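You operate a simulated robot arm through the tools that you are given. There is no shell and no other tool.

The job below is to be done with a simulated robot arm. You get a single attempt, and the scene is never put back.

TASK
Home the grey machine's head, then jog it to X 50, Y 100, Z -100.
Fine: leave the other controls alone.

The check looks at the end state, three seconds after you hand in, the way a careful person would. Anything else that was tipped, shoved, dropped, spilled or broken makes it a failure.

THE ROBOT
A 7-joint arm with a two-finger parallel gripper, fixed in place. Base frame: the origin is at the foot of the arm, x ahead of it, y to its left, z up. Units: m, degrees, N and s.
With the tool pointing down near the work surface it reaches from about 0.4 to 0.9 m from the base axis. Its first joint turns from -143.0 to 143.0 degrees. Payload 3 kg.
The TCP is the grasp point between the finger pads, 0.03 m short of the fingertips. In the tool frame z runs along the fingers and y along their closing line. The gripper opens to 0.094 m. The fingers are 0.028 m wide and 0.01 m thick; the gripper's body (0.05 by 0.096 m) begins 0.055 m behind the TCP.
Orientation is that of the tool frame in the base frame, as a unit quaternion [x, y, z, w]. With the fingers straight down and closing along the base's y, the tool's x points along the base's -x, its y along +y and its z along -z.

THE INTERFACE
- The arm moves only by the tool move_arm. Its argument "targets" is a list of rows, each a list of 3 entries, a list of its own where there are three numbers: the gripper command, from -1 (fully open) to 1 (shut), values between in proportion, then the shift along the base's x, y, z in m, then the turn, a rotation vector about the base's x, y, z in degrees. In form: [[fingers, [x, y, z], [wx, wy, wz]], ...]. A call has 1 to 20 rows; each row shifts and turns the commanded pose from where the row before left it. Rows are played at 5 a second. More than 0.05 m and 8.6 degrees between two rows, or a gripper value outside its range, and nothing of the call is played. Where a pose cannot be reached the arm comes as near as it can. A force on the tool above 40 N (or 10 N above the force at the start of the call, whichever is more), or a blocked arm, ends the call early, and 0.2 s more pass. The fingers move at their own pace (about 0.072 m/s each) and stop on an object; they squeeze with about 28 N. The grip force told is the motor's: it shows also when the fingers shut on nothing. Time passes only in rows, and 0.2 s behind the last, so rows that do not move let the fingers close. It gives the time, the measured TCP pose, the force on the tool (base axes), the opening and the grip force at its end, in the units of the frame above (readings bear some noise), with the torque about the TCP (base axes, N m) and any sound that the robot's microphone picked up.
- Cameras (640 x 400 px; columns grow to the right, rows downward): "scene" is fixed at [0.0495, 0.6505, 1.6846]; the picture's right is [-0.55, -0.84, 0.00], its down [-0.56, 0.37, -0.74] and it looks along [0.62, -0.40, -0.67] (base axes); focal length 286 px, centre (320, 200). "wrist" rides on the gripper at [0.076, 0.014, -0.103] in the tool frame; the picture's right is [-0.18, 0.98, 0.00], its down [-0.75, -0.14, -0.64] and it looks along [-0.63, -0.12, 0.77] (tool axes); focal length 243 px, centre (320, 200). There is no depth. A picture from a camera that has moved, and an enlarged one, comes with that camera's place and axes in the base frame and with its lens.
- capture(camera): a new picture of that camera. It takes no simulated time.
- close_up(camera, box): a new picture of the part [left, top, right, bottom] of that camera's present view, enlarged. It takes no simulated time.
- sign_off(): hands the job in; it is judged then, once.

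Nothing tells you positions but the pictures and the camera data. Unless the task says otherwise, let go and move clear before handing in.

The tools are called as a command line: name --argument value ..., lists and objects as JSON in quotes. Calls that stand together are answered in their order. move_arm: Moves the arm, as the interface text tells. Its arguments: {"type":"object","properties":{"targets":{"type":"array","items":{"type":"array"}}},"required":["targets"]} The other tools are called the same way: capture (camera) takes a picture; close_up (camera, box) takes an enlarged picture of a part of a camera's view; sign_off () hands the job in.

At the start:

```text
time: 0.0
position: [0.5812, -0.125, 1.2333]
tool_rot: [0.0, 1.0, 0.0, 0.0]
force: [0.7, 0.1, 0.1]
moment: [0.01, -0.01, 0.01]
opening: 0.0938
grip_force: 0.0
```

scene: 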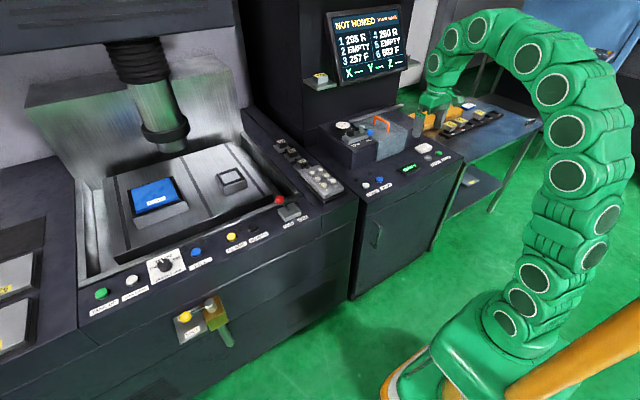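
wrist: 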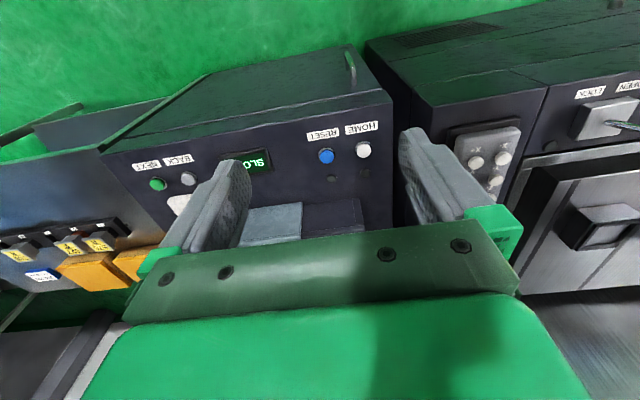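

I see a machine tool with a control panel, a pod with RESET/HOME buttons, a jog pad with six buttons and a screen saying "NOT HOMED". I'll look at enlarged views of the panels first.

close_up --camera "scene" --box '[240, 120, 360, 230]'

close_up --camera "scene" --box '[320, 0, 420, 90]'

close_up --camera "scene" --box '[320, 100, 480, 210]'

close_up --camera "scene" --box '[80, 220, 320, 350]'

close_up --camera "wrist" --box '[300, 80, 640, 260]'

```text
3.64 times, centred on (300, 175) of scene
camera zoom: at [0.0495, 0.6505, 1.6846], right [-0.55, -0.84, 0.0], down [-0.56, 0.37, -0.74], along [0.62, -0.4, -0.67], focal length 1039 px, centre (393, 291)
```

zoom: 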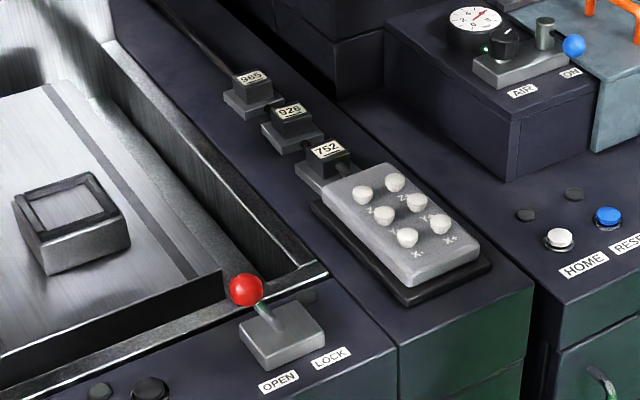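

```text
4.44 times, centred on (370, 45) of scene
camera zoom: at [0.0495, 0.6505, 1.6846], right [-0.55, -0.84, 0.0], down [-0.56, 0.37, -0.74], along [0.62, -0.4, -0.67], focal length 1270 px, centre (98, 889)
```

zoom: 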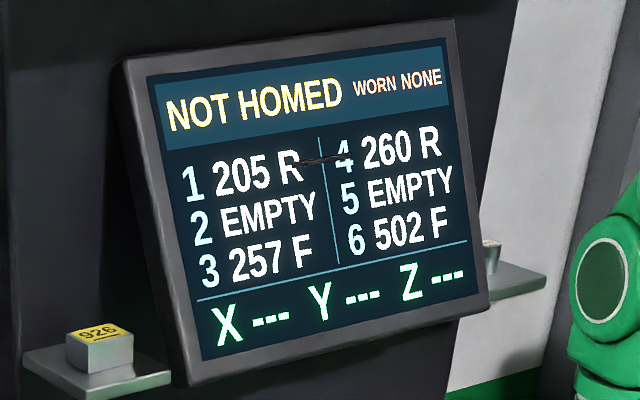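

```text
3.64 times, centred on (400, 155) of scene
camera zoom: at [0.0495, 0.6505, 1.6846], right [-0.55, -0.84, 0.0], down [-0.56, 0.37, -0.74], along [0.62, -0.4, -0.67], focal length 1039 px, centre (29, 364)
```

zoom: 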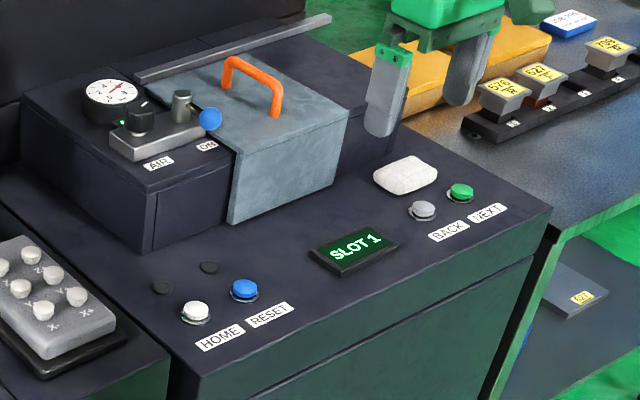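

```text
2.67 times, centred on (200, 285) of scene
camera zoom: at [0.0495, 0.6505, 1.6846], right [-0.55, -0.84, 0.0], down [-0.56, 0.37, -0.74], along [0.62, -0.4, -0.67], focal length 762 px, centre (640, -27)
```

zoom: 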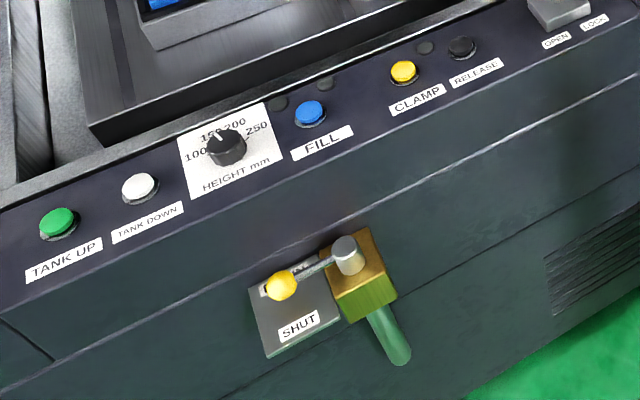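

```text
1.88 times, centred on (470, 170) of wrist
camera zoom: at [0.504, -0.1096, 1.3361], right [0.18, 0.98, 0.0], down [0.75, -0.14, 0.64], along [0.63, -0.12, -0.77], focal length 457 px, centre (38, 256)
```

zoom: 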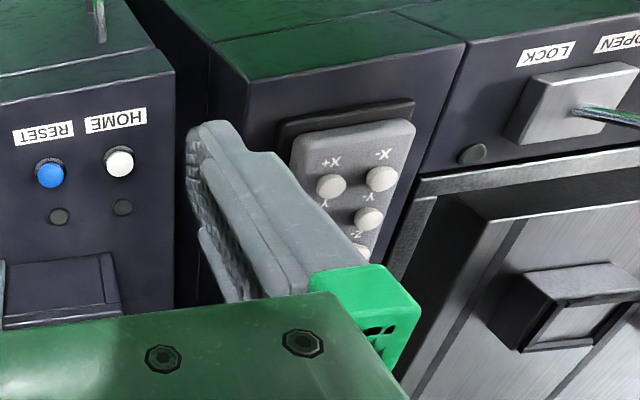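

The HOME button (white) triangulates to about (0.767, -0.067, 0.867), and the jog pad's X+ to about (0.773, 0.116, 0.967). The screen reads NOT HOMED. Next I close the fingers and hover over the pad for a better look.

move_arm --targets '[[1, [0.02, 0.035, -0.02], [0, 0, 0]], [1, [0.02, 0.035, -0.02], [0, 0, 0]], [1, [0.02, 0.035, -0.02], [0, 0, 0]], [1, [0.02, 0.035, -0.02], [0, 0, 0]], [1, [0.02, 0.035, -0.02], [0, 0, 0]], [1, [0.0, 0.035, -0.01], [0, 0, 0]], [1, [0, 0, 0], [0, 0, 0]]]'

capture --camera "wrist"

capture --camera "scene"

```text
time: 1.6
position: [0.6808, 0.0845, 1.1223]
tool_rot: [0.001, 1.0, 0.0, 0.0]
force: [0.4, 0.1, 0.5]
moment: [-0.01, 0.04, 0.0]
opening: 0.0001
grip_force: 27.7
```

```text
taken
camera wrist: at [0.6037, 0.099, 1.2256], right [0.19, 0.98, 0.0], down [0.75, -0.14, 0.64], along [0.63, -0.12, -0.77], focal length 243 px, centre (320, 200)
```

wrist: 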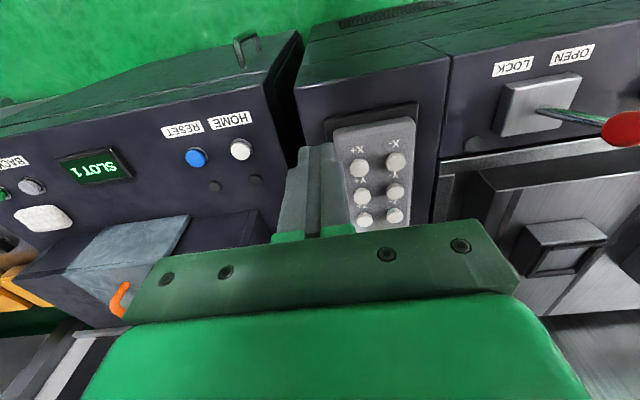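

```text
taken
```

scene: 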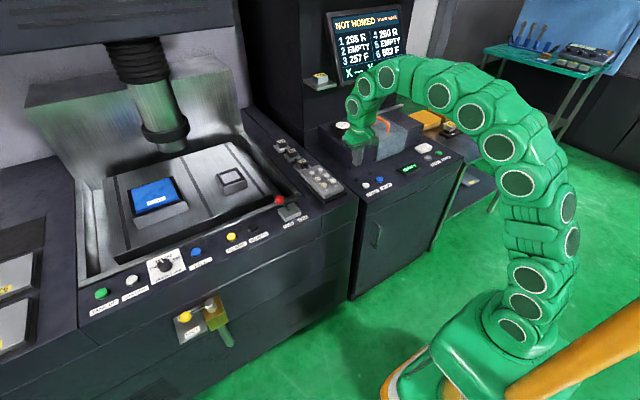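

The fingers are shut and I'm beside the pad; both panels are in view. Next I'll enlarge the pad and the HOME button to locate each one.

close_up --camera "wrist" --box '[300, 90, 460, 240]'

close_up --camera "wrist" --box '[140, 90, 300, 240]'

close_up --camera "scene" --box '[280, 150, 350, 210]'

close_up --camera "scene" --box '[345, 160, 405, 210]'

close_up --camera "scene" --box '[30, 30, 270, 250]'

```text
2.67 times, centred on (380, 165) of wrist
camera zoom: at [0.6037, 0.099, 1.2256], right [0.19, 0.98, 0.0], down [0.75, -0.14, 0.64], along [0.63, -0.12, -0.77], focal length 647 px, centre (160, 293)
```

zoom: 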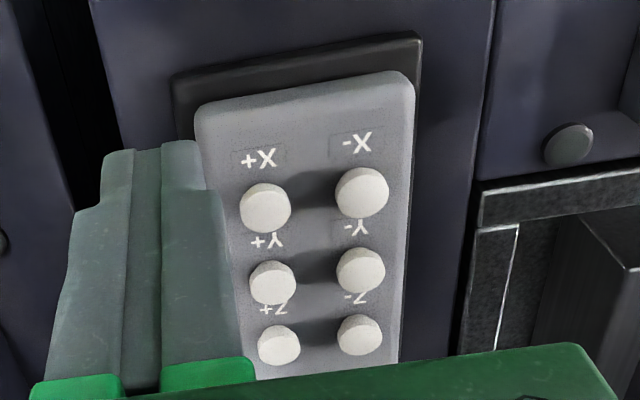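

```text
2.67 times, centred on (220, 165) of wrist
camera zoom: at [0.6037, 0.099, 1.2256], right [0.19, 0.98, 0.0], down [0.75, -0.14, 0.64], along [0.63, -0.12, -0.77], focal length 647 px, centre (587, 293)
```

zoom: 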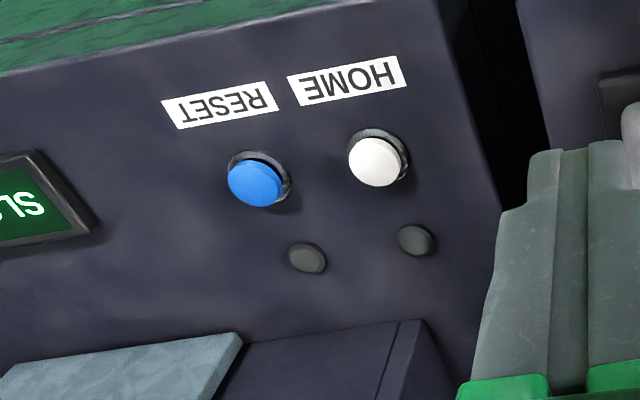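

```text
6.67 times, centred on (315, 180) of scene
camera zoom: at [0.0495, 0.6505, 1.6846], right [-0.55, -0.84, 0.0], down [-0.56, 0.37, -0.74], along [0.62, -0.4, -0.67], focal length 1905 px, centre (353, 333)
```

zoom: 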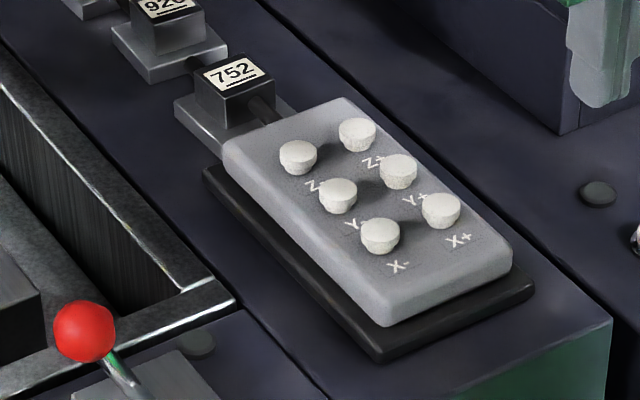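

```text
8.00 times, centred on (375, 185) of scene
camera zoom: at [0.0495, 0.6505, 1.6846], right [-0.55, -0.84, 0.0], down [-0.56, 0.37, -0.74], along [0.62, -0.4, -0.67], focal length 2286 px, centre (-120, 320)
```

zoom: 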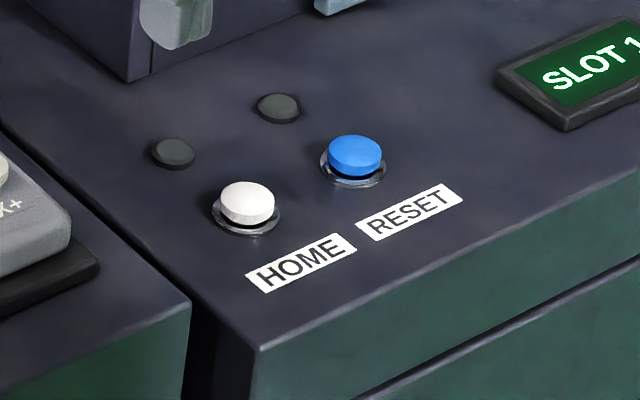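

```text
1.82 times, centred on (150, 140) of scene
camera zoom: at [0.0495, 0.6505, 1.6846], right [-0.55, -0.84, 0.0], down [-0.56, 0.37, -0.74], along [0.62, -0.4, -0.67], focal length 520 px, centre (629, 309)
```

zoom: 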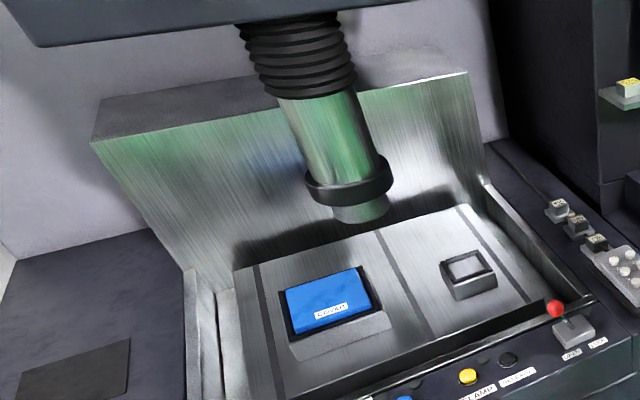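

The pad is flat: X+ (0.769, 0.117), X- (0.770, 0.161), with Y and Z rows 46 mm further out each, tops at z ≈ 0.972. HOME is at about (0.7665, -0.065, 0.87), so I'll move above it and check alignment.

move_arm --targets '[[1, [0.017, -0.03, -0.02], [0, 0, 0]], [1, [0.017, -0.03, -0.02], [0, 0, 0]], [1, [0.017, -0.03, -0.02], [0, 0, 0]], [1, [0.017, -0.03, -0.02], [0, 0, 0]], [1, [0.017, -0.03, -0.02], [0, 0, 0]], [1, [0, 0, -0.03], [0, 0, 0]], [1, [0, 0, -0.03], [0, 0, 0]], [1, [0, 0, 0], [0, 0, 0]]]'

capture --camera "wrist"

close_up --camera "scene" --box '[320, 110, 440, 210]'

```text
time: 3.4
position: [0.7632, -0.0654, 0.9635]
tool_rot: [0.0, 1.0, 0.0, 0.0]
force: [0.6, -0.3, -0.2]
moment: [-0.01, 0.01, 0.02]
opening: 0.0
grip_force: 27.8
```

```text
taken
camera wrist: at [0.6883, -0.0498, 1.065], right [0.18, 0.98, 0.0], down [0.75, -0.14, 0.64], along [0.63, -0.12, -0.77], focal length 243 px, centre (320, 200)
```

wrist: 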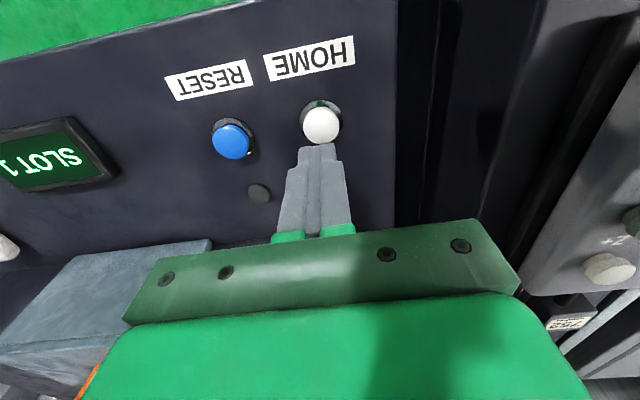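

```text
4.00 times, centred on (380, 160) of scene
camera zoom: at [0.0495, 0.6505, 1.6846], right [-0.55, -0.84, 0.0], down [-0.56, 0.37, -0.74], along [0.62, -0.4, -0.67], focal length 1143 px, centre (80, 360)
```

zoom: 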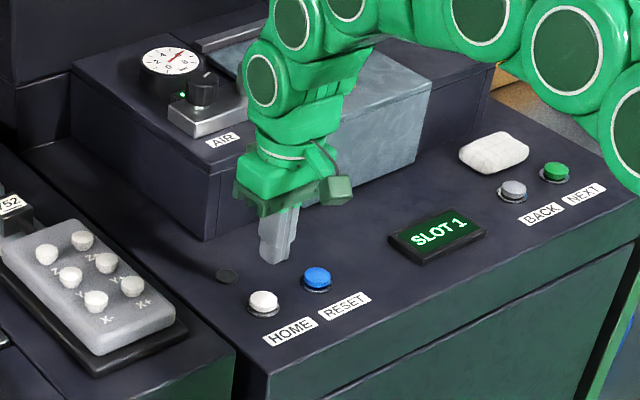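

The fingertips line up over HOME (refined to about x 0.768, y -0.064). I'll descend close, then creep down in small steps.

move_arm --targets '[[1, [0.0045, 0.001, -0.02], [0, 0, 0]], [1, [0, 0, -0.02], [0, 0, 0]], [1, [0, 0, -0.008], [0, 0, 0]], [1, [0, 0, 0], [0, 0, 0]]]'

close_up --camera "wrist" --box '[240, 80, 400, 180]'

close_up --camera "scene" --box '[345, 150, 405, 200]'

```text
time: 4.4
position: [0.7686, -0.0643, 0.9146]
tool_rot: [-0.001, 1.0, 0.0, 0.0]
force: [0.0, 0.1, -0.4]
moment: [-0.02, -0.01, -0.02]
opening: 0.0
grip_force: 28.2
```

```text
4.00 times, centred on (320, 130) of wrist
camera zoom: at [0.693, -0.0489, 1.0174], right [0.18, 0.98, 0.0], down [0.75, -0.14, 0.64], along [0.63, -0.12, -0.77], focal length 970 px, centre (320, 480)
```

zoom: 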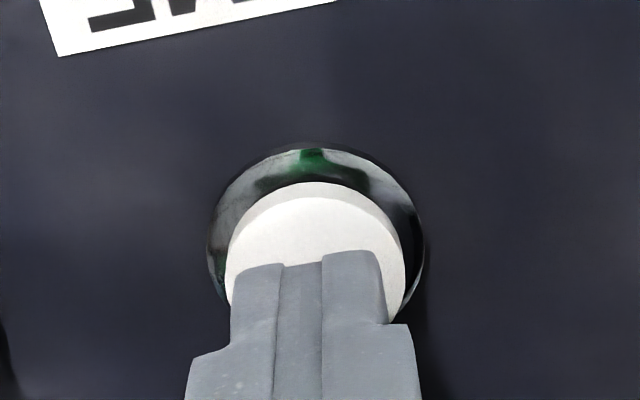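

```text
8.00 times, centred on (375, 175) of scene
camera zoom: at [0.0495, 0.6505, 1.6846], right [-0.55, -0.84, 0.0], down [-0.56, 0.37, -0.74], along [0.62, -0.4, -0.67], focal length 2286 px, centre (-120, 400)
```

zoom: 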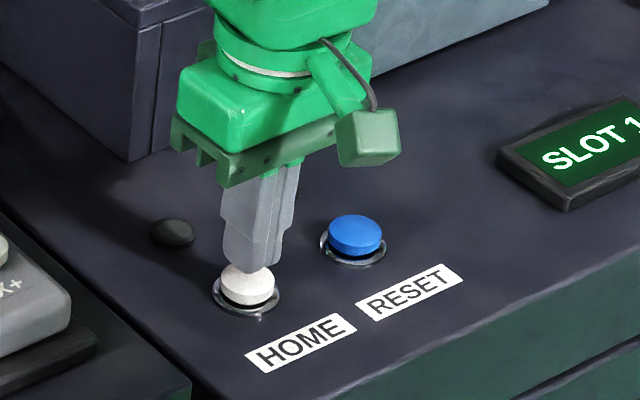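

The fingertips sit just above the white HOME cap. Now I'll creep down until it presses.

move_arm --targets '[[1, [0, 0, -0.004], [0, 0, 0]], [1, [0, 0, -0.004], [0, 0, 0]], [1, [0, 0, -0.003], [0, 0, 0]], [1, [0, 0, -0.002], [0, 0, 0]], [1, [0, 0, -0.002], [0, 0, 0]]]'

close_up --camera "scene" --box '[320, 0, 420, 90]'

close_up --camera "scene" --box '[345, 150, 405, 200]'

```text
time: 5.6
position: [0.7711, -0.0637, 0.9008]
tool_rot: [0.0, 1.0, 0.0, 0.001]
force: [-0.6, -0.9, 1.1]
moment: [-0.03, -0.01, -0.01]
opening: 0.0
grip_force: 28.3
heard: click
```

```text
4.44 times, centred on (370, 45) of scene
camera zoom: at [0.0495, 0.6505, 1.6846], right [-0.55, -0.84, 0.0], down [-0.56, 0.37, -0.74], along [0.62, -0.4, -0.67], focal length 1270 px, centre (98, 889)
```

zoom: 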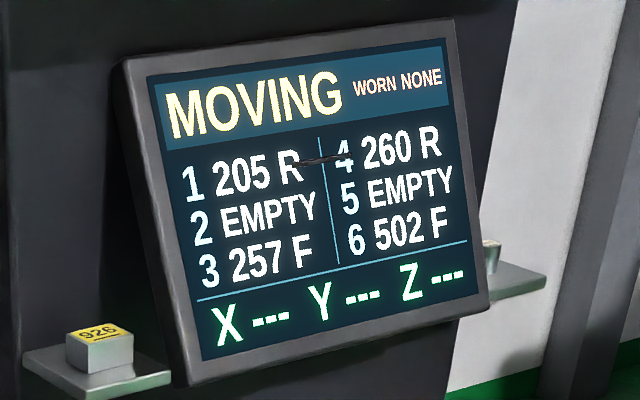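

```text
8.00 times, centred on (375, 175) of scene
camera zoom: at [0.0495, 0.6505, 1.6846], right [-0.55, -0.84, 0.0], down [-0.56, 0.37, -0.74], along [0.62, -0.4, -0.67], focal length 2286 px, centre (-120, 400)
```

zoom: 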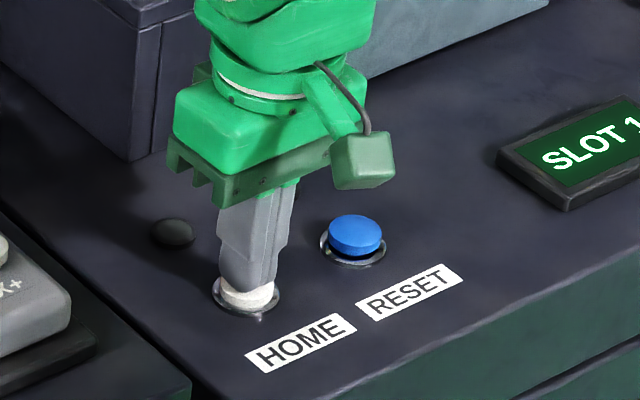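

A click, and the screen now says MOVING. I'll lift straight off HOME and wait for homing to finish.

move_arm --targets '[[1, [0, 0, 0.01], [0, 0, 0]], [1, [0, 0, 0.03], [0, 0, 0]], [1, [0, 0, 0.04], [0, 0, 0]], [1, [0, 0, 0.04], [0, 0, 0]], [1, [0, 0, 0.04], [0, 0, 0]], [1, [0, 0, 0], [0, 0, 0]], [1, [0, 0, 0], [0, 0, 0]], [1, [0, 0, 0], [0, 0, 0]]]'

capture --camera "scene"

close_up --camera "scene" --box '[320, 0, 420, 90]'

```text
time: 7.4
position: [0.7726, -0.0633, 1.0602]
tool_rot: [0.0, 1.0, 0.0, 0.0]
force: [-0.1, 0.4, 0.6]
moment: [0.02, 0.0, 0.0]
opening: 0.0
grip_force: 28.2
```

```text
taken
```

scene: 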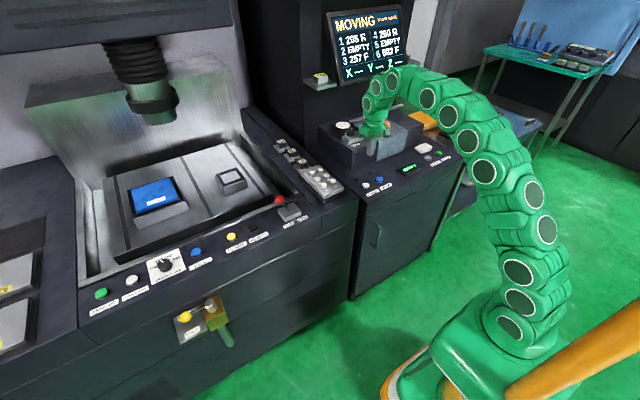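

```text
4.44 times, centred on (370, 45) of scene
camera zoom: at [0.0495, 0.6505, 1.6846], right [-0.55, -0.84, 0.0], down [-0.56, 0.37, -0.74], along [0.62, -0.4, -0.67], focal length 1270 px, centre (98, 889)
```

zoom: 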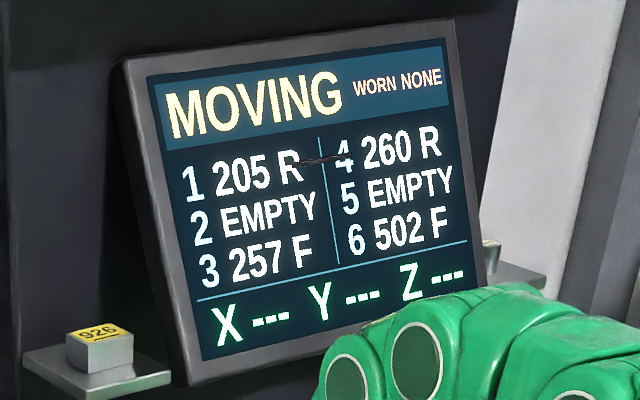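

The head is rising and homing is still in progress. I'll move over to hover above X+ while it finishes.

move_arm --targets '[[1, [0, 0.0362, 0], [0, 0, 0]], [1, [0, 0.0362, 0], [0, 0, 0]], [1, [0, 0.0362, 0], [0, 0, 0]], [1, [0, 0.0362, 0], [0, 0, 0]], [1, [0, 0.0362, 0], [0, 0, 0]], [1, [0, 0, 0], [0, 0, 0]], [1, [0, 0, 0], [0, 0, 0]], [1, [0, 0, 0], [0, 0, 0]], [1, [0, 0, 0], [0, 0, 0]], [1, [0, 0, 0], [0, 0, 0]]]'

capture --camera "scene"

close_up --camera "scene" --box '[320, 0, 420, 90]'

capture --camera "wrist"

```text
time: 9.6
position: [0.7701, 0.1167, 1.0596]
tool_rot: [0.0, 1.0, 0.0, 0.0]
force: [0.4, -0.6, -0.3]
moment: [-0.03, 0.03, 0.02]
opening: 0.0001
grip_force: 28.7
```

```text
taken
```

scene: 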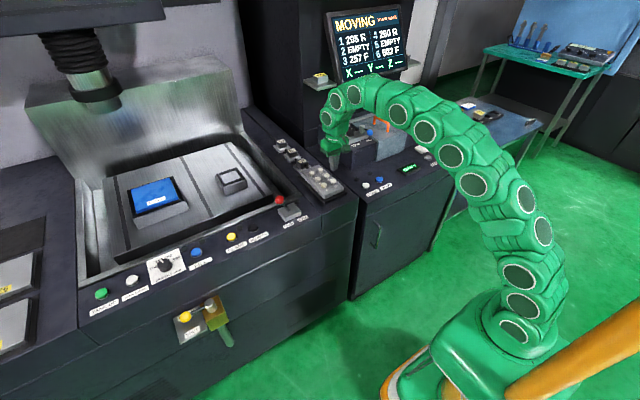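

```text
4.44 times, centred on (370, 45) of scene
camera zoom: at [0.0495, 0.6505, 1.6846], right [-0.55, -0.84, 0.0], down [-0.56, 0.37, -0.74], along [0.62, -0.4, -0.67], focal length 1270 px, centre (98, 889)
```

zoom: 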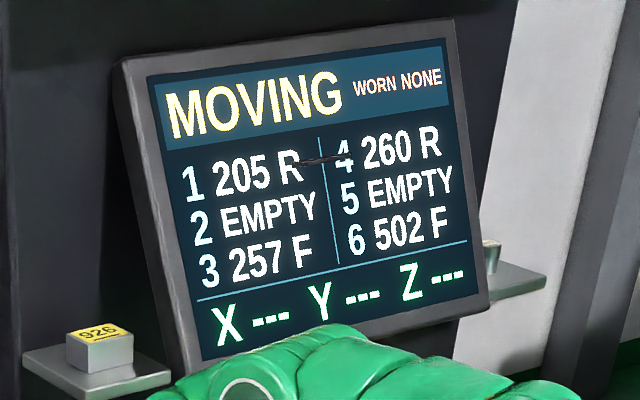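

```text
taken
camera wrist: at [0.6937, 0.1329, 1.1625], right [0.18, 0.98, 0.0], down [0.75, -0.14, 0.64], along [0.63, -0.12, -0.77], focal length 243 px, centre (320, 200)
```

wrist: 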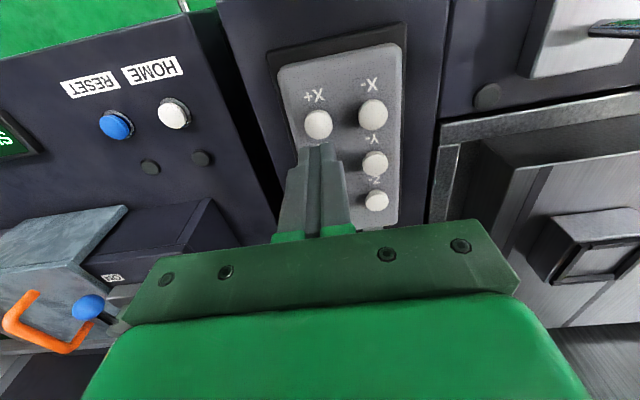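

Homing is still running with the head moving left; the tips line up over X+. I'll wait a few seconds.

move_arm --targets '[[1, [0, 0, 0], [0, 0, 0]], [1, [0, 0, 0], [0, 0, 0]], [1, [0, 0, 0], [0, 0, 0]], [1, [0, 0, 0], [0, 0, 0]], [1, [0, 0, 0], [0, 0, 0]], [1, [0, 0, 0], [0, 0, 0]], [1, [0, 0, 0], [0, 0, 0]], [1, [0, 0, 0], [0, 0, 0]], [1, [0, 0, 0], [0, 0, 0]], [1, [0, 0, 0], [0, 0, 0]]]'

capture --camera "scene"

close_up --camera "scene" --box '[320, 0, 420, 90]'

```text
time: 11.8
position: [0.7691, 0.1175, 1.0605]
tool_rot: [0.001, 1.0, -0.001, 0.0]
force: [0.7, -0.1, -0.6]
moment: [0.02, 0.0, 0.0]
opening: 0.0
grip_force: 27.3
```

```text
taken
```

scene: 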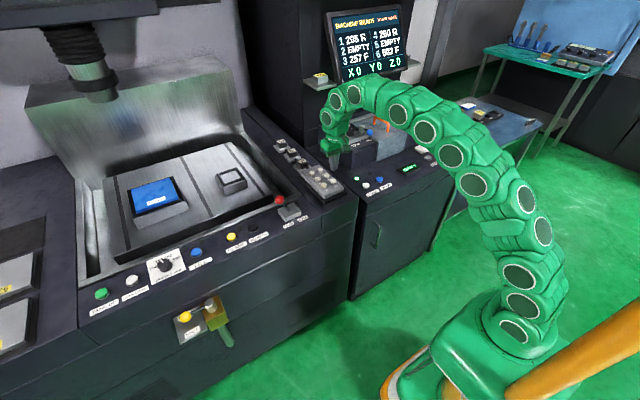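

```text
4.44 times, centred on (370, 45) of scene
camera zoom: at [0.0495, 0.6505, 1.6846], right [-0.55, -0.84, 0.0], down [-0.56, 0.37, -0.74], along [0.62, -0.4, -0.67], focal length 1270 px, centre (98, 889)
```

zoom: 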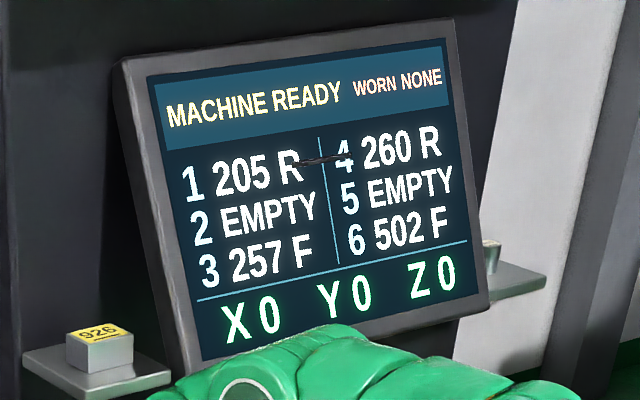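

Homing is done: MACHINE READY, X0 Y0 Z0. Now I'll descend close to the X+ cap.

move_arm --targets '[[1, [0, 0, -0.02], [0, 0, 0]], [1, [0, 0, -0.02], [0, 0, 0]], [1, [0, 0, -0.006], [0, 0, 0]], [1, [0, 0, -0.003], [0, 0, 0]], [1, [0, 0, 0], [0, 0, 0]]]'

close_up --camera "scene" --box '[290, 140, 360, 210]'

close_up --camera "wrist" --box '[240, 80, 400, 180]'

close_up --camera "scene" --box '[320, 0, 420, 90]'

```text
time: 13.0
position: [0.7706, 0.1173, 1.0132]
tool_rot: [0.0, 1.0, 0.0, 0.0]
force: [-0.2, -0.1, 0.0]
moment: [0.03, 0.02, 0.03]
opening: 0.0
grip_force: 27.6
```

```text
5.71 times, centred on (325, 175) of scene
camera zoom: at [0.0495, 0.6505, 1.6846], right [-0.55, -0.84, 0.0], down [-0.56, 0.37, -0.74], along [0.62, -0.4, -0.67], focal length 1633 px, centre (291, 343)
```

zoom: 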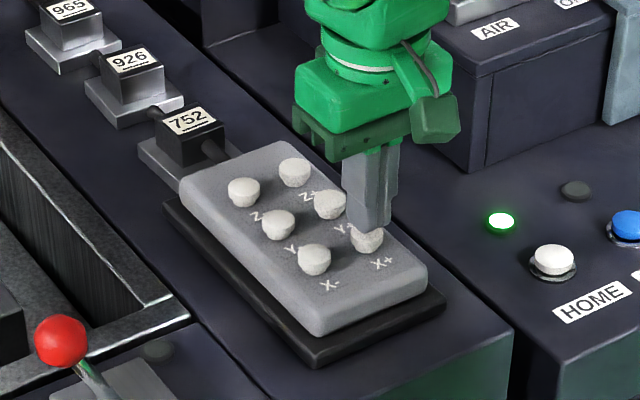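

```text
4.00 times, centred on (320, 130) of wrist
camera zoom: at [0.6936, 0.1328, 1.1148], right [0.18, 0.98, 0.0], down [0.75, -0.14, 0.64], along [0.63, -0.12, -0.77], focal length 970 px, centre (320, 480)
```

zoom: 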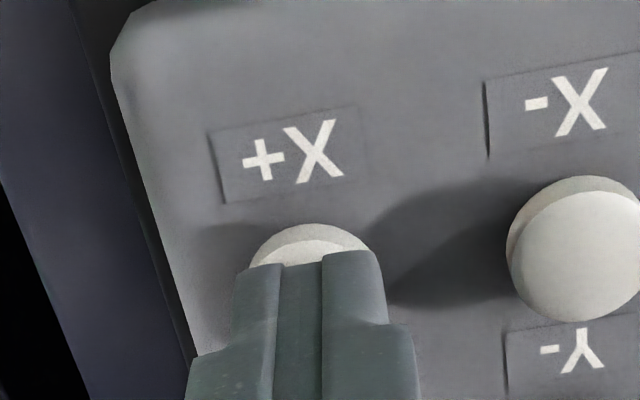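

```text
4.44 times, centred on (370, 45) of scene
camera zoom: at [0.0495, 0.6505, 1.6846], right [-0.55, -0.84, 0.0], down [-0.56, 0.37, -0.74], along [0.62, -0.4, -0.67], focal length 1270 px, centre (98, 889)
```

zoom: 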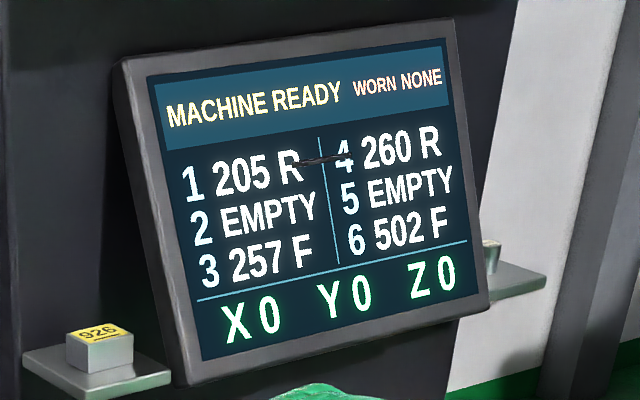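

The tips are right over X+ and the screen is readable from here. I'll creep down in small steps and watch for a click.

move_arm --targets '[[1, [0, 0, -0.003], [0, 0, 0]], [1, [0, 0, -0.003], [0, 0, 0]], [1, [0, 0, -0.002], [0, 0, 0]]]'

close_up --camera "scene" --box '[320, 0, 420, 90]'

close_up --camera "wrist" --box '[240, 80, 400, 180]'

```text
time: 13.8
position: [0.7704, 0.1173, 1.0032]
tool_rot: [0.0, 1.0, 0.0, -0.001]
force: [0.5, 1.1, 1.3]
moment: [0.03, -0.02, -0.04]
opening: 0.0001
grip_force: 28.3
```

```text
4.44 times, centred on (370, 45) of scene
camera zoom: at [0.0495, 0.6505, 1.6846], right [-0.55, -0.84, 0.0], down [-0.56, 0.37, -0.74], along [0.62, -0.4, -0.67], focal length 1270 px, centre (98, 889)
```

zoom: 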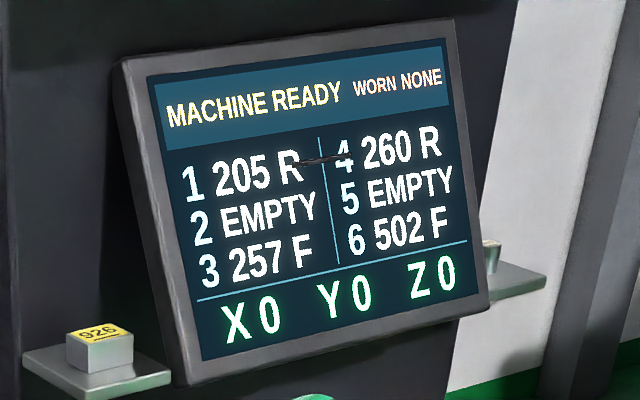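

```text
4.00 times, centred on (320, 130) of wrist
camera zoom: at [0.6936, 0.1327, 1.1062], right [0.18, 0.98, 0.0], down [0.75, -0.14, 0.64], along [0.63, -0.12, -0.77], focal length 970 px, centre (320, 480)
```

zoom: 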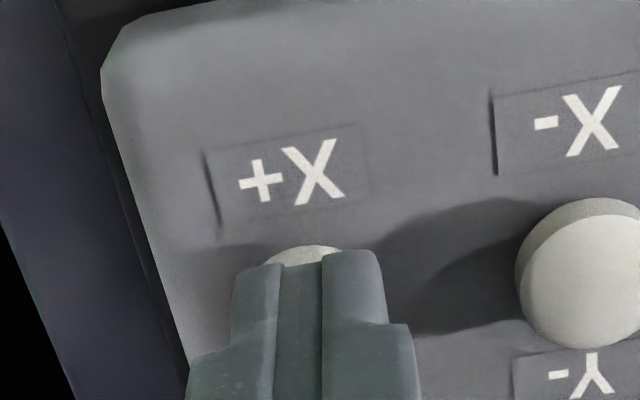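

There is just contact and no click yet. I'll take another small step down.

move_arm --targets '[[1, [0, 0, -0.0015], [0, 0, 0]]]'

close_up --camera "scene" --box '[320, 0, 420, 90]'

```text
time: 14.2
position: [0.7697, 0.1175, 1.0035]
tool_rot: [0.001, 1.0, 0.0, 0.0]
force: [-0.6, -0.2, 0.7]
moment: [-0.03, 0.01, 0.01]
opening: 0.0
grip_force: 28.1
```

```text
4.44 times, centred on (370, 45) of scene
camera zoom: at [0.0495, 0.6505, 1.6846], right [-0.55, -0.84, 0.0], down [-0.56, 0.37, -0.74], along [0.62, -0.4, -0.67], focal length 1270 px, centre (98, 889)
```

zoom: 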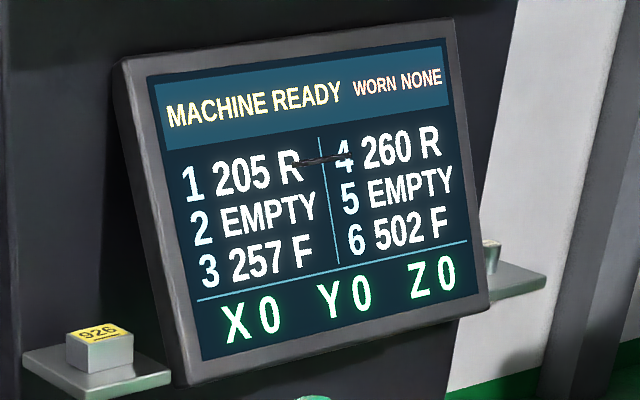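

Still no change with very light force. One more small step down.

move_arm --targets '[[1, [0, 0, -0.0015], [0, 0, 0]]]'

close_up --camera "scene" --box '[320, 0, 420, 90]'

```text
time: 14.6
position: [0.77, 0.1183, 1.0018]
tool_rot: [-0.001, 1.0, 0.0, 0.0]
force: [0.5, -0.6, 2.5]
moment: [-0.02, 0.0, -0.03]
opening: 0.0
grip_force: 27.6
heard: click
```

```text
4.44 times, centred on (370, 45) of scene
camera zoom: at [0.0495, 0.6505, 1.6846], right [-0.55, -0.84, 0.0], down [-0.56, 0.37, -0.74], along [0.62, -0.4, -0.67], focal length 1270 px, centre (98, 889)
```

zoom: 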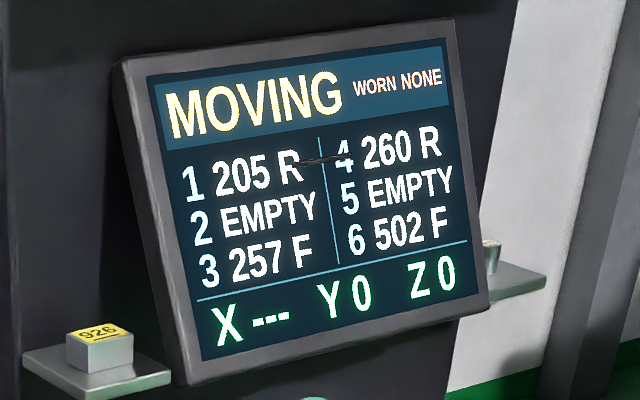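

X+ clicked and X is moving. I'll release with a small lift and see how far one press takes it.

move_arm --targets '[[1, [0, 0, 0.01], [0, 0, 0]], [1, [0, 0, 0], [0, 0, 0]], [1, [0, 0, 0], [0, 0, 0]]]'

close_up --camera "scene" --box '[320, 0, 420, 90]'

capture --camera "scene"

```text
time: 15.4
position: [0.7695, 0.1173, 1.0117]
tool_rot: [0.0, 1.0, 0.0, 0.0]
force: [-0.5, 0.2, -0.7]
moment: [0.03, 0.02, -0.01]
opening: 0.0001
grip_force: 27.5
```

```text
4.44 times, centred on (370, 45) of scene
camera zoom: at [0.0495, 0.6505, 1.6846], right [-0.55, -0.84, 0.0], down [-0.56, 0.37, -0.74], along [0.62, -0.4, -0.67], focal length 1270 px, centre (98, 889)
```

zoom: 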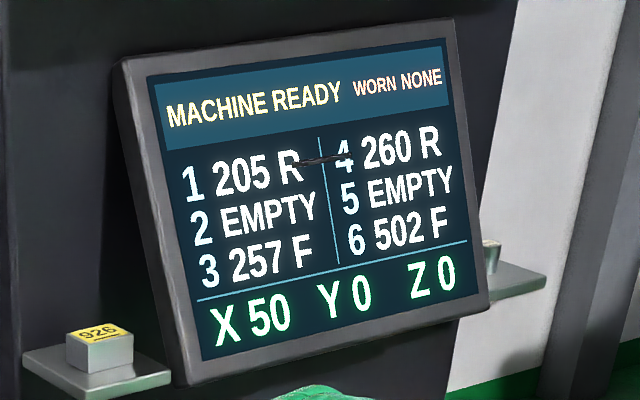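

```text
taken
```

scene: 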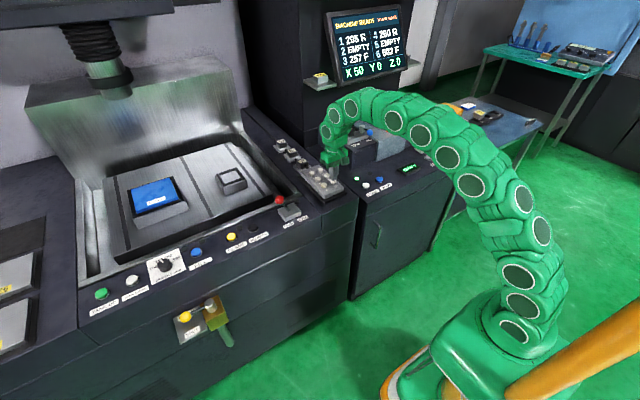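

One press is 50, and X now reads 50. Next I lift, shift one row outward to Y+ and hover to check alignment.

move_arm --targets '[[1, [0, 0, 0.02], [0, 0, 0]], [1, [0, 0, 0.02], [0, 0, 0]], [1, [0.023, 0, 0], [0, 0, 0]], [1, [0.0225, 0, 0], [0, 0, 0]], [1, [0, 0, -0.02], [0, 0, 0]], [1, [0, 0, 0], [0, 0, 0]]]'

close_up --camera "scene" --box '[290, 140, 360, 210]'

close_up --camera "wrist" --box '[240, 80, 400, 180]'

close_up --camera "scene" --box '[320, 0, 420, 90]'

```text
time: 16.8
position: [0.816, 0.1168, 1.032]
tool_rot: [0.0, 1.0, 0.0, 0.0]
force: [-0.1, -0.6, -0.3]
moment: [-0.02, -0.02, 0.01]
opening: 0.0
grip_force: 28.0
```

```text
5.71 times, centred on (325, 175) of scene
camera zoom: at [0.0495, 0.6505, 1.6846], right [-0.55, -0.84, 0.0], down [-0.56, 0.37, -0.74], along [0.62, -0.4, -0.67], focal length 1633 px, centre (291, 343)
```

zoom: 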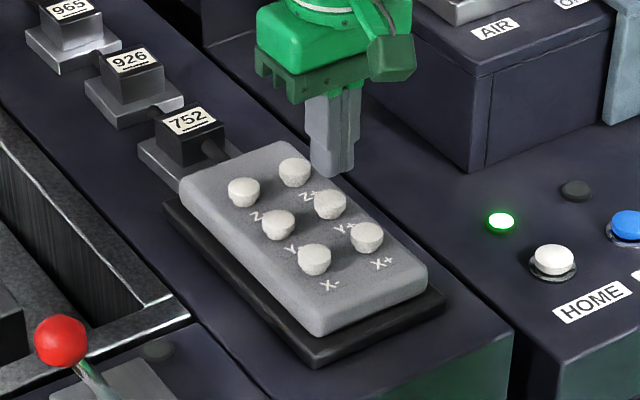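

```text
4.00 times, centred on (320, 130) of wrist
camera zoom: at [0.7395, 0.1325, 1.1335], right [0.18, 0.98, 0.0], down [0.75, -0.14, 0.64], along [0.63, -0.12, -0.77], focal length 970 px, centre (320, 480)
```

zoom: 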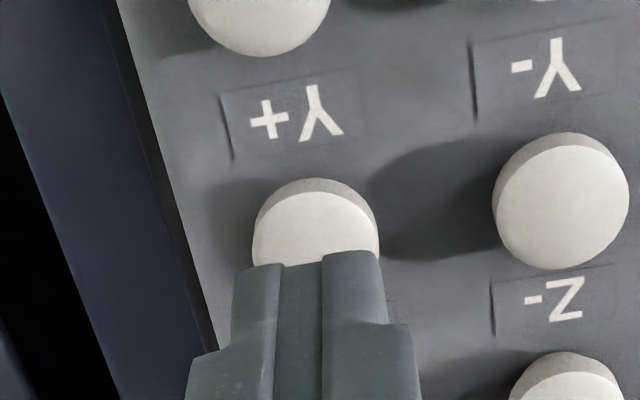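

```text
4.44 times, centred on (370, 45) of scene
camera zoom: at [0.0495, 0.6505, 1.6846], right [-0.55, -0.84, 0.0], down [-0.56, 0.37, -0.74], along [0.62, -0.4, -0.67], focal length 1270 px, centre (98, 889)
```

zoom: 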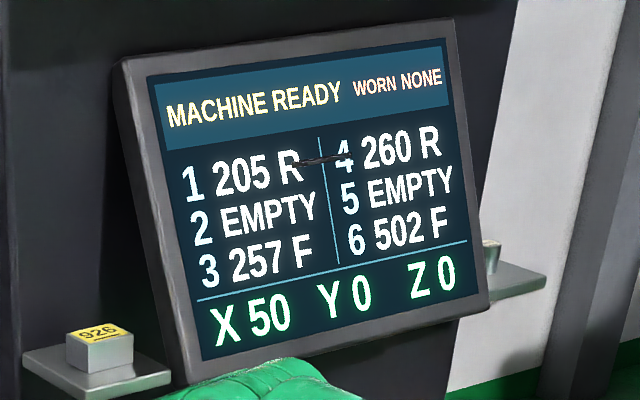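

The tips are aligned over Y+. I'll press it once to the same depth that clicked X+, then release.

move_arm --targets '[[1, [0, 0, -0.015], [0, 0, 0]], [1, [0, 0, -0.01], [0, 0, 0]], [1, [0, 0, -0.003], [0, 0, 0]], [1, [0, 0, -0.002], [0, 0, 0]]]'

close_up --camera "scene" --box '[320, 0, 420, 90]'

```text
time: 17.8
position: [0.8162, 0.1153, 1.0009]
tool_rot: [-0.001, 1.0, 0.0, 0.0]
force: [0.2, 1.4, 2.2]
moment: [0.03, -0.05, 0.0]
opening: 0.0
grip_force: 28.1
heard: click
```

```text
4.44 times, centred on (370, 45) of scene
camera zoom: at [0.0495, 0.6505, 1.6846], right [-0.55, -0.84, 0.0], down [-0.56, 0.37, -0.74], along [0.62, -0.4, -0.67], focal length 1270 px, centre (98, 889)
```

zoom: 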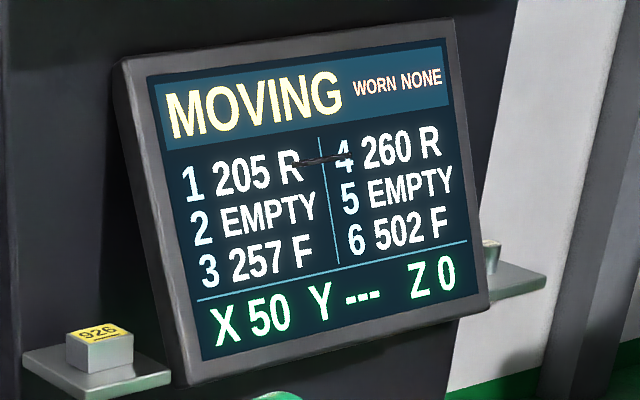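

Y is moving after one click. I'll lift off and wait for it to settle.

move_arm --targets '[[1, [0, 0, 0.012], [0, 0, 0]], [1, [0, 0, 0], [0, 0, 0]], [1, [0, 0, 0], [0, 0, 0]], [1, [0, 0, 0], [0, 0, 0]]]'

close_up --camera "scene" --box '[320, 0, 420, 90]'

capture --camera "scene"

```text
time: 18.8
position: [0.815, 0.1166, 1.0121]
tool_rot: [0.0, 1.0, 0.0, 0.001]
force: [0.7, 0.8, -0.6]
moment: [-0.02, 0.04, 0.0]
opening: 0.0001
grip_force: 28.0
```

```text
4.44 times, centred on (370, 45) of scene
camera zoom: at [0.0495, 0.6505, 1.6846], right [-0.55, -0.84, 0.0], down [-0.56, 0.37, -0.74], along [0.62, -0.4, -0.67], focal length 1270 px, centre (98, 889)
```

zoom: 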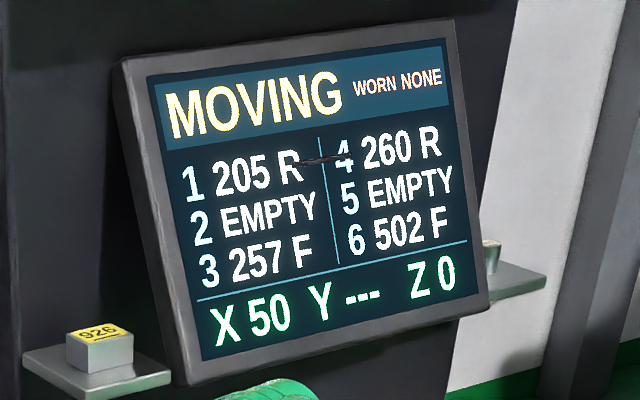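

```text
taken
```

scene: 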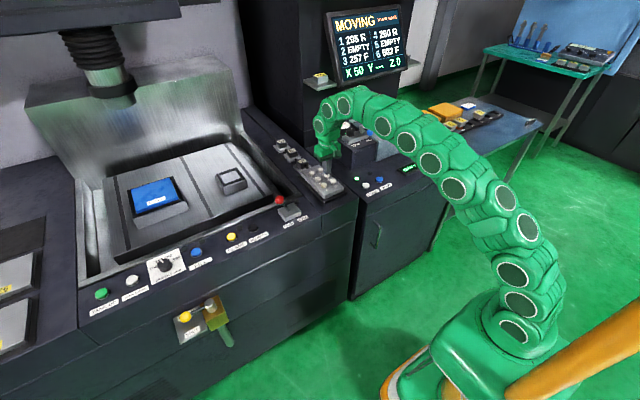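

Y is still travelling. I'll wait a bit more.

move_arm --targets '[[1, [0, 0, 0], [0, 0, 0]], [1, [0, 0, 0], [0, 0, 0]], [1, [0, 0, 0], [0, 0, 0]], [1, [0, 0, 0], [0, 0, 0]]]'

close_up --camera "scene" --box '[320, 0, 420, 90]'

```text
time: 19.8
position: [0.8164, 0.1164, 1.0135]
tool_rot: [-0.001, 1.0, 0.0, 0.0]
force: [0.0, 0.3, -0.1]
moment: [-0.01, -0.01, -0.02]
opening: 0.0001
grip_force: 27.7
```

```text
4.44 times, centred on (370, 45) of scene
camera zoom: at [0.0495, 0.6505, 1.6846], right [-0.55, -0.84, 0.0], down [-0.56, 0.37, -0.74], along [0.62, -0.4, -0.67], focal length 1270 px, centre (98, 889)
```

zoom: 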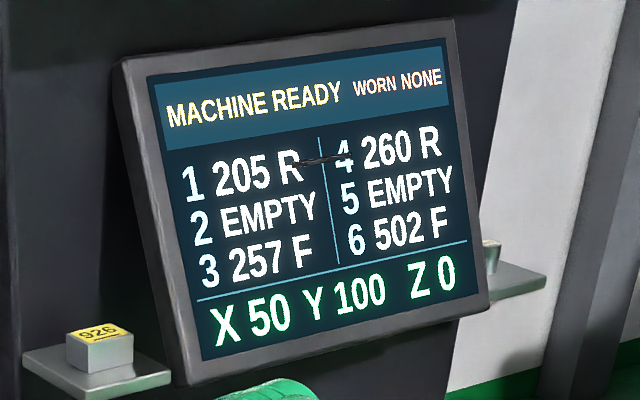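

Now X 50, Y 100 and ready. Next is Z-, so I'll lift, shift to about (0.862, 0.160) and check alignment.

move_arm --targets '[[1, [0, 0, 0.02], [0, 0, 0]], [1, [0, 0, 0.01], [0, 0, 0]], [1, [0.023, 0.022, 0], [0, 0, 0]], [1, [0.023, 0.0215, 0], [0, 0, 0]], [1, [0, 0, -0.012], [0, 0, 0]], [1, [0, 0, 0], [0, 0, 0]]]'

close_up --camera "scene" --box '[290, 140, 360, 210]'

close_up --camera "wrist" --box '[240, 80, 400, 180]'

capture --camera "scene"

```text
time: 21.2
position: [0.8623, 0.1614, 1.0314]
tool_rot: [0.0, 1.0, 0.0, -0.001]
force: [0.3, 0.1, -0.9]
moment: [-0.04, 0.01, -0.03]
opening: 0.0001
grip_force: 27.9
```

```text
5.71 times, centred on (325, 175) of scene
camera zoom: at [0.0495, 0.6505, 1.6846], right [-0.55, -0.84, 0.0], down [-0.56, 0.37, -0.74], along [0.62, -0.4, -0.67], focal length 1633 px, centre (291, 343)
```

zoom: 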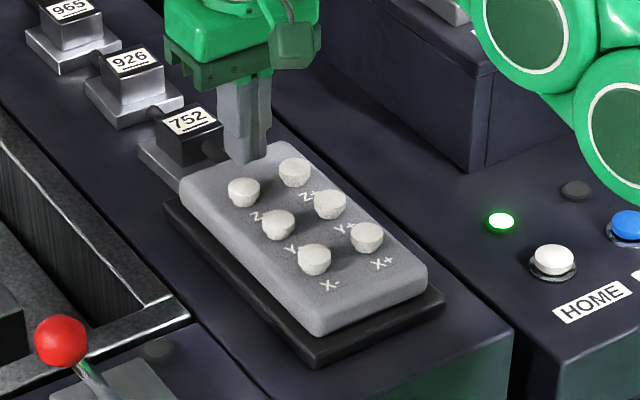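

```text
4.00 times, centred on (320, 130) of wrist
camera zoom: at [0.7853, 0.1754, 1.1331], right [0.18, 0.98, 0.0], down [0.75, -0.14, 0.64], along [0.63, -0.12, -0.77], focal length 970 px, centre (320, 480)
```

zoom: 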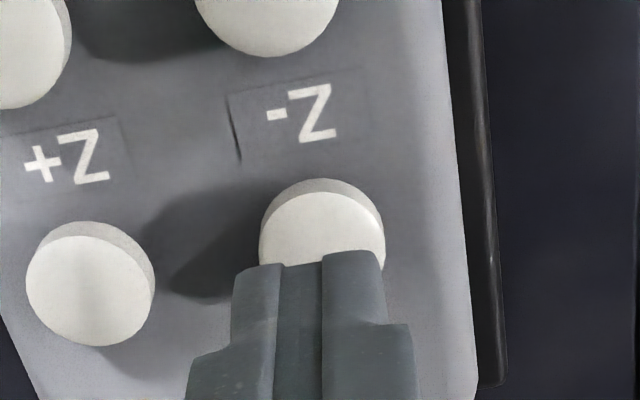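

```text
taken
```

scene: 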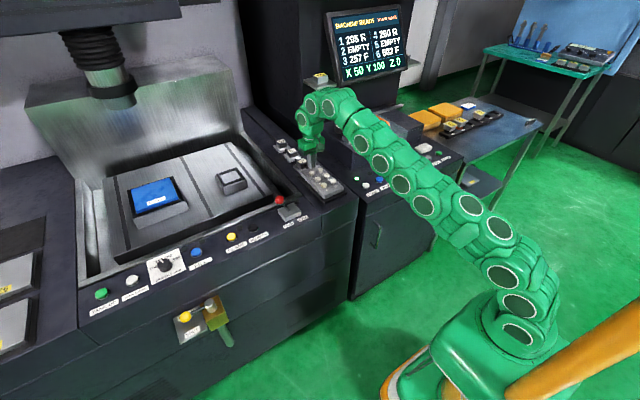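

The tips are aligned over Z-. I'll make one short press and release in the same motion, in case holding repeats the step.

move_arm --targets '[[1, [0, 0, -0.015], [0, 0, 0]], [1, [0, 0, -0.01], [0, 0, 0]], [1, [0, 0, -0.002], [0, 0, 0]], [1, [0, 0, -0.0035], [0, 0, 0]], [1, [0, 0, 0.0125], [0, 0, 0]], [1, [0, 0, 0], [0, 0, 0]]]'

close_up --camera "scene" --box '[320, 0, 420, 90]'

capture --camera "scene"

```text
time: 22.6
position: [0.8607, 0.1606, 1.0147]
tool_rot: [-0.001, 1.0, 0.0, 0.0]
force: [1.0, 0.0, -0.4]
moment: [-0.01, 0.01, 0.0]
opening: 0.0
grip_force: 28.6
heard: click
```

```text
4.44 times, centred on (370, 45) of scene
camera zoom: at [0.0495, 0.6505, 1.6846], right [-0.55, -0.84, 0.0], down [-0.56, 0.37, -0.74], along [0.62, -0.4, -0.67], focal length 1270 px, centre (98, 889)
```

zoom: 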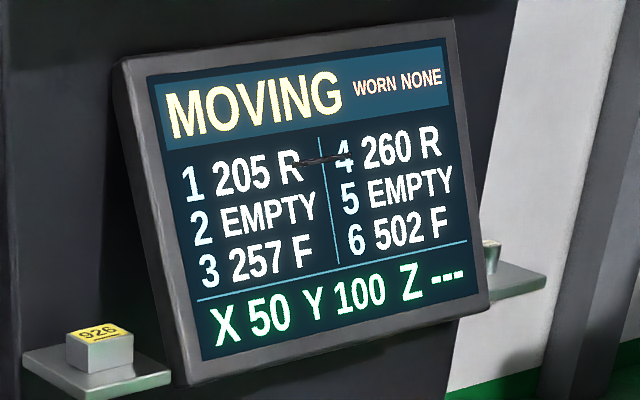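

```text
taken
```

scene: 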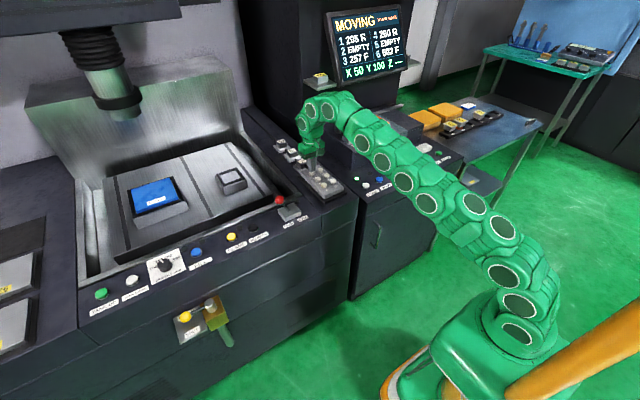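

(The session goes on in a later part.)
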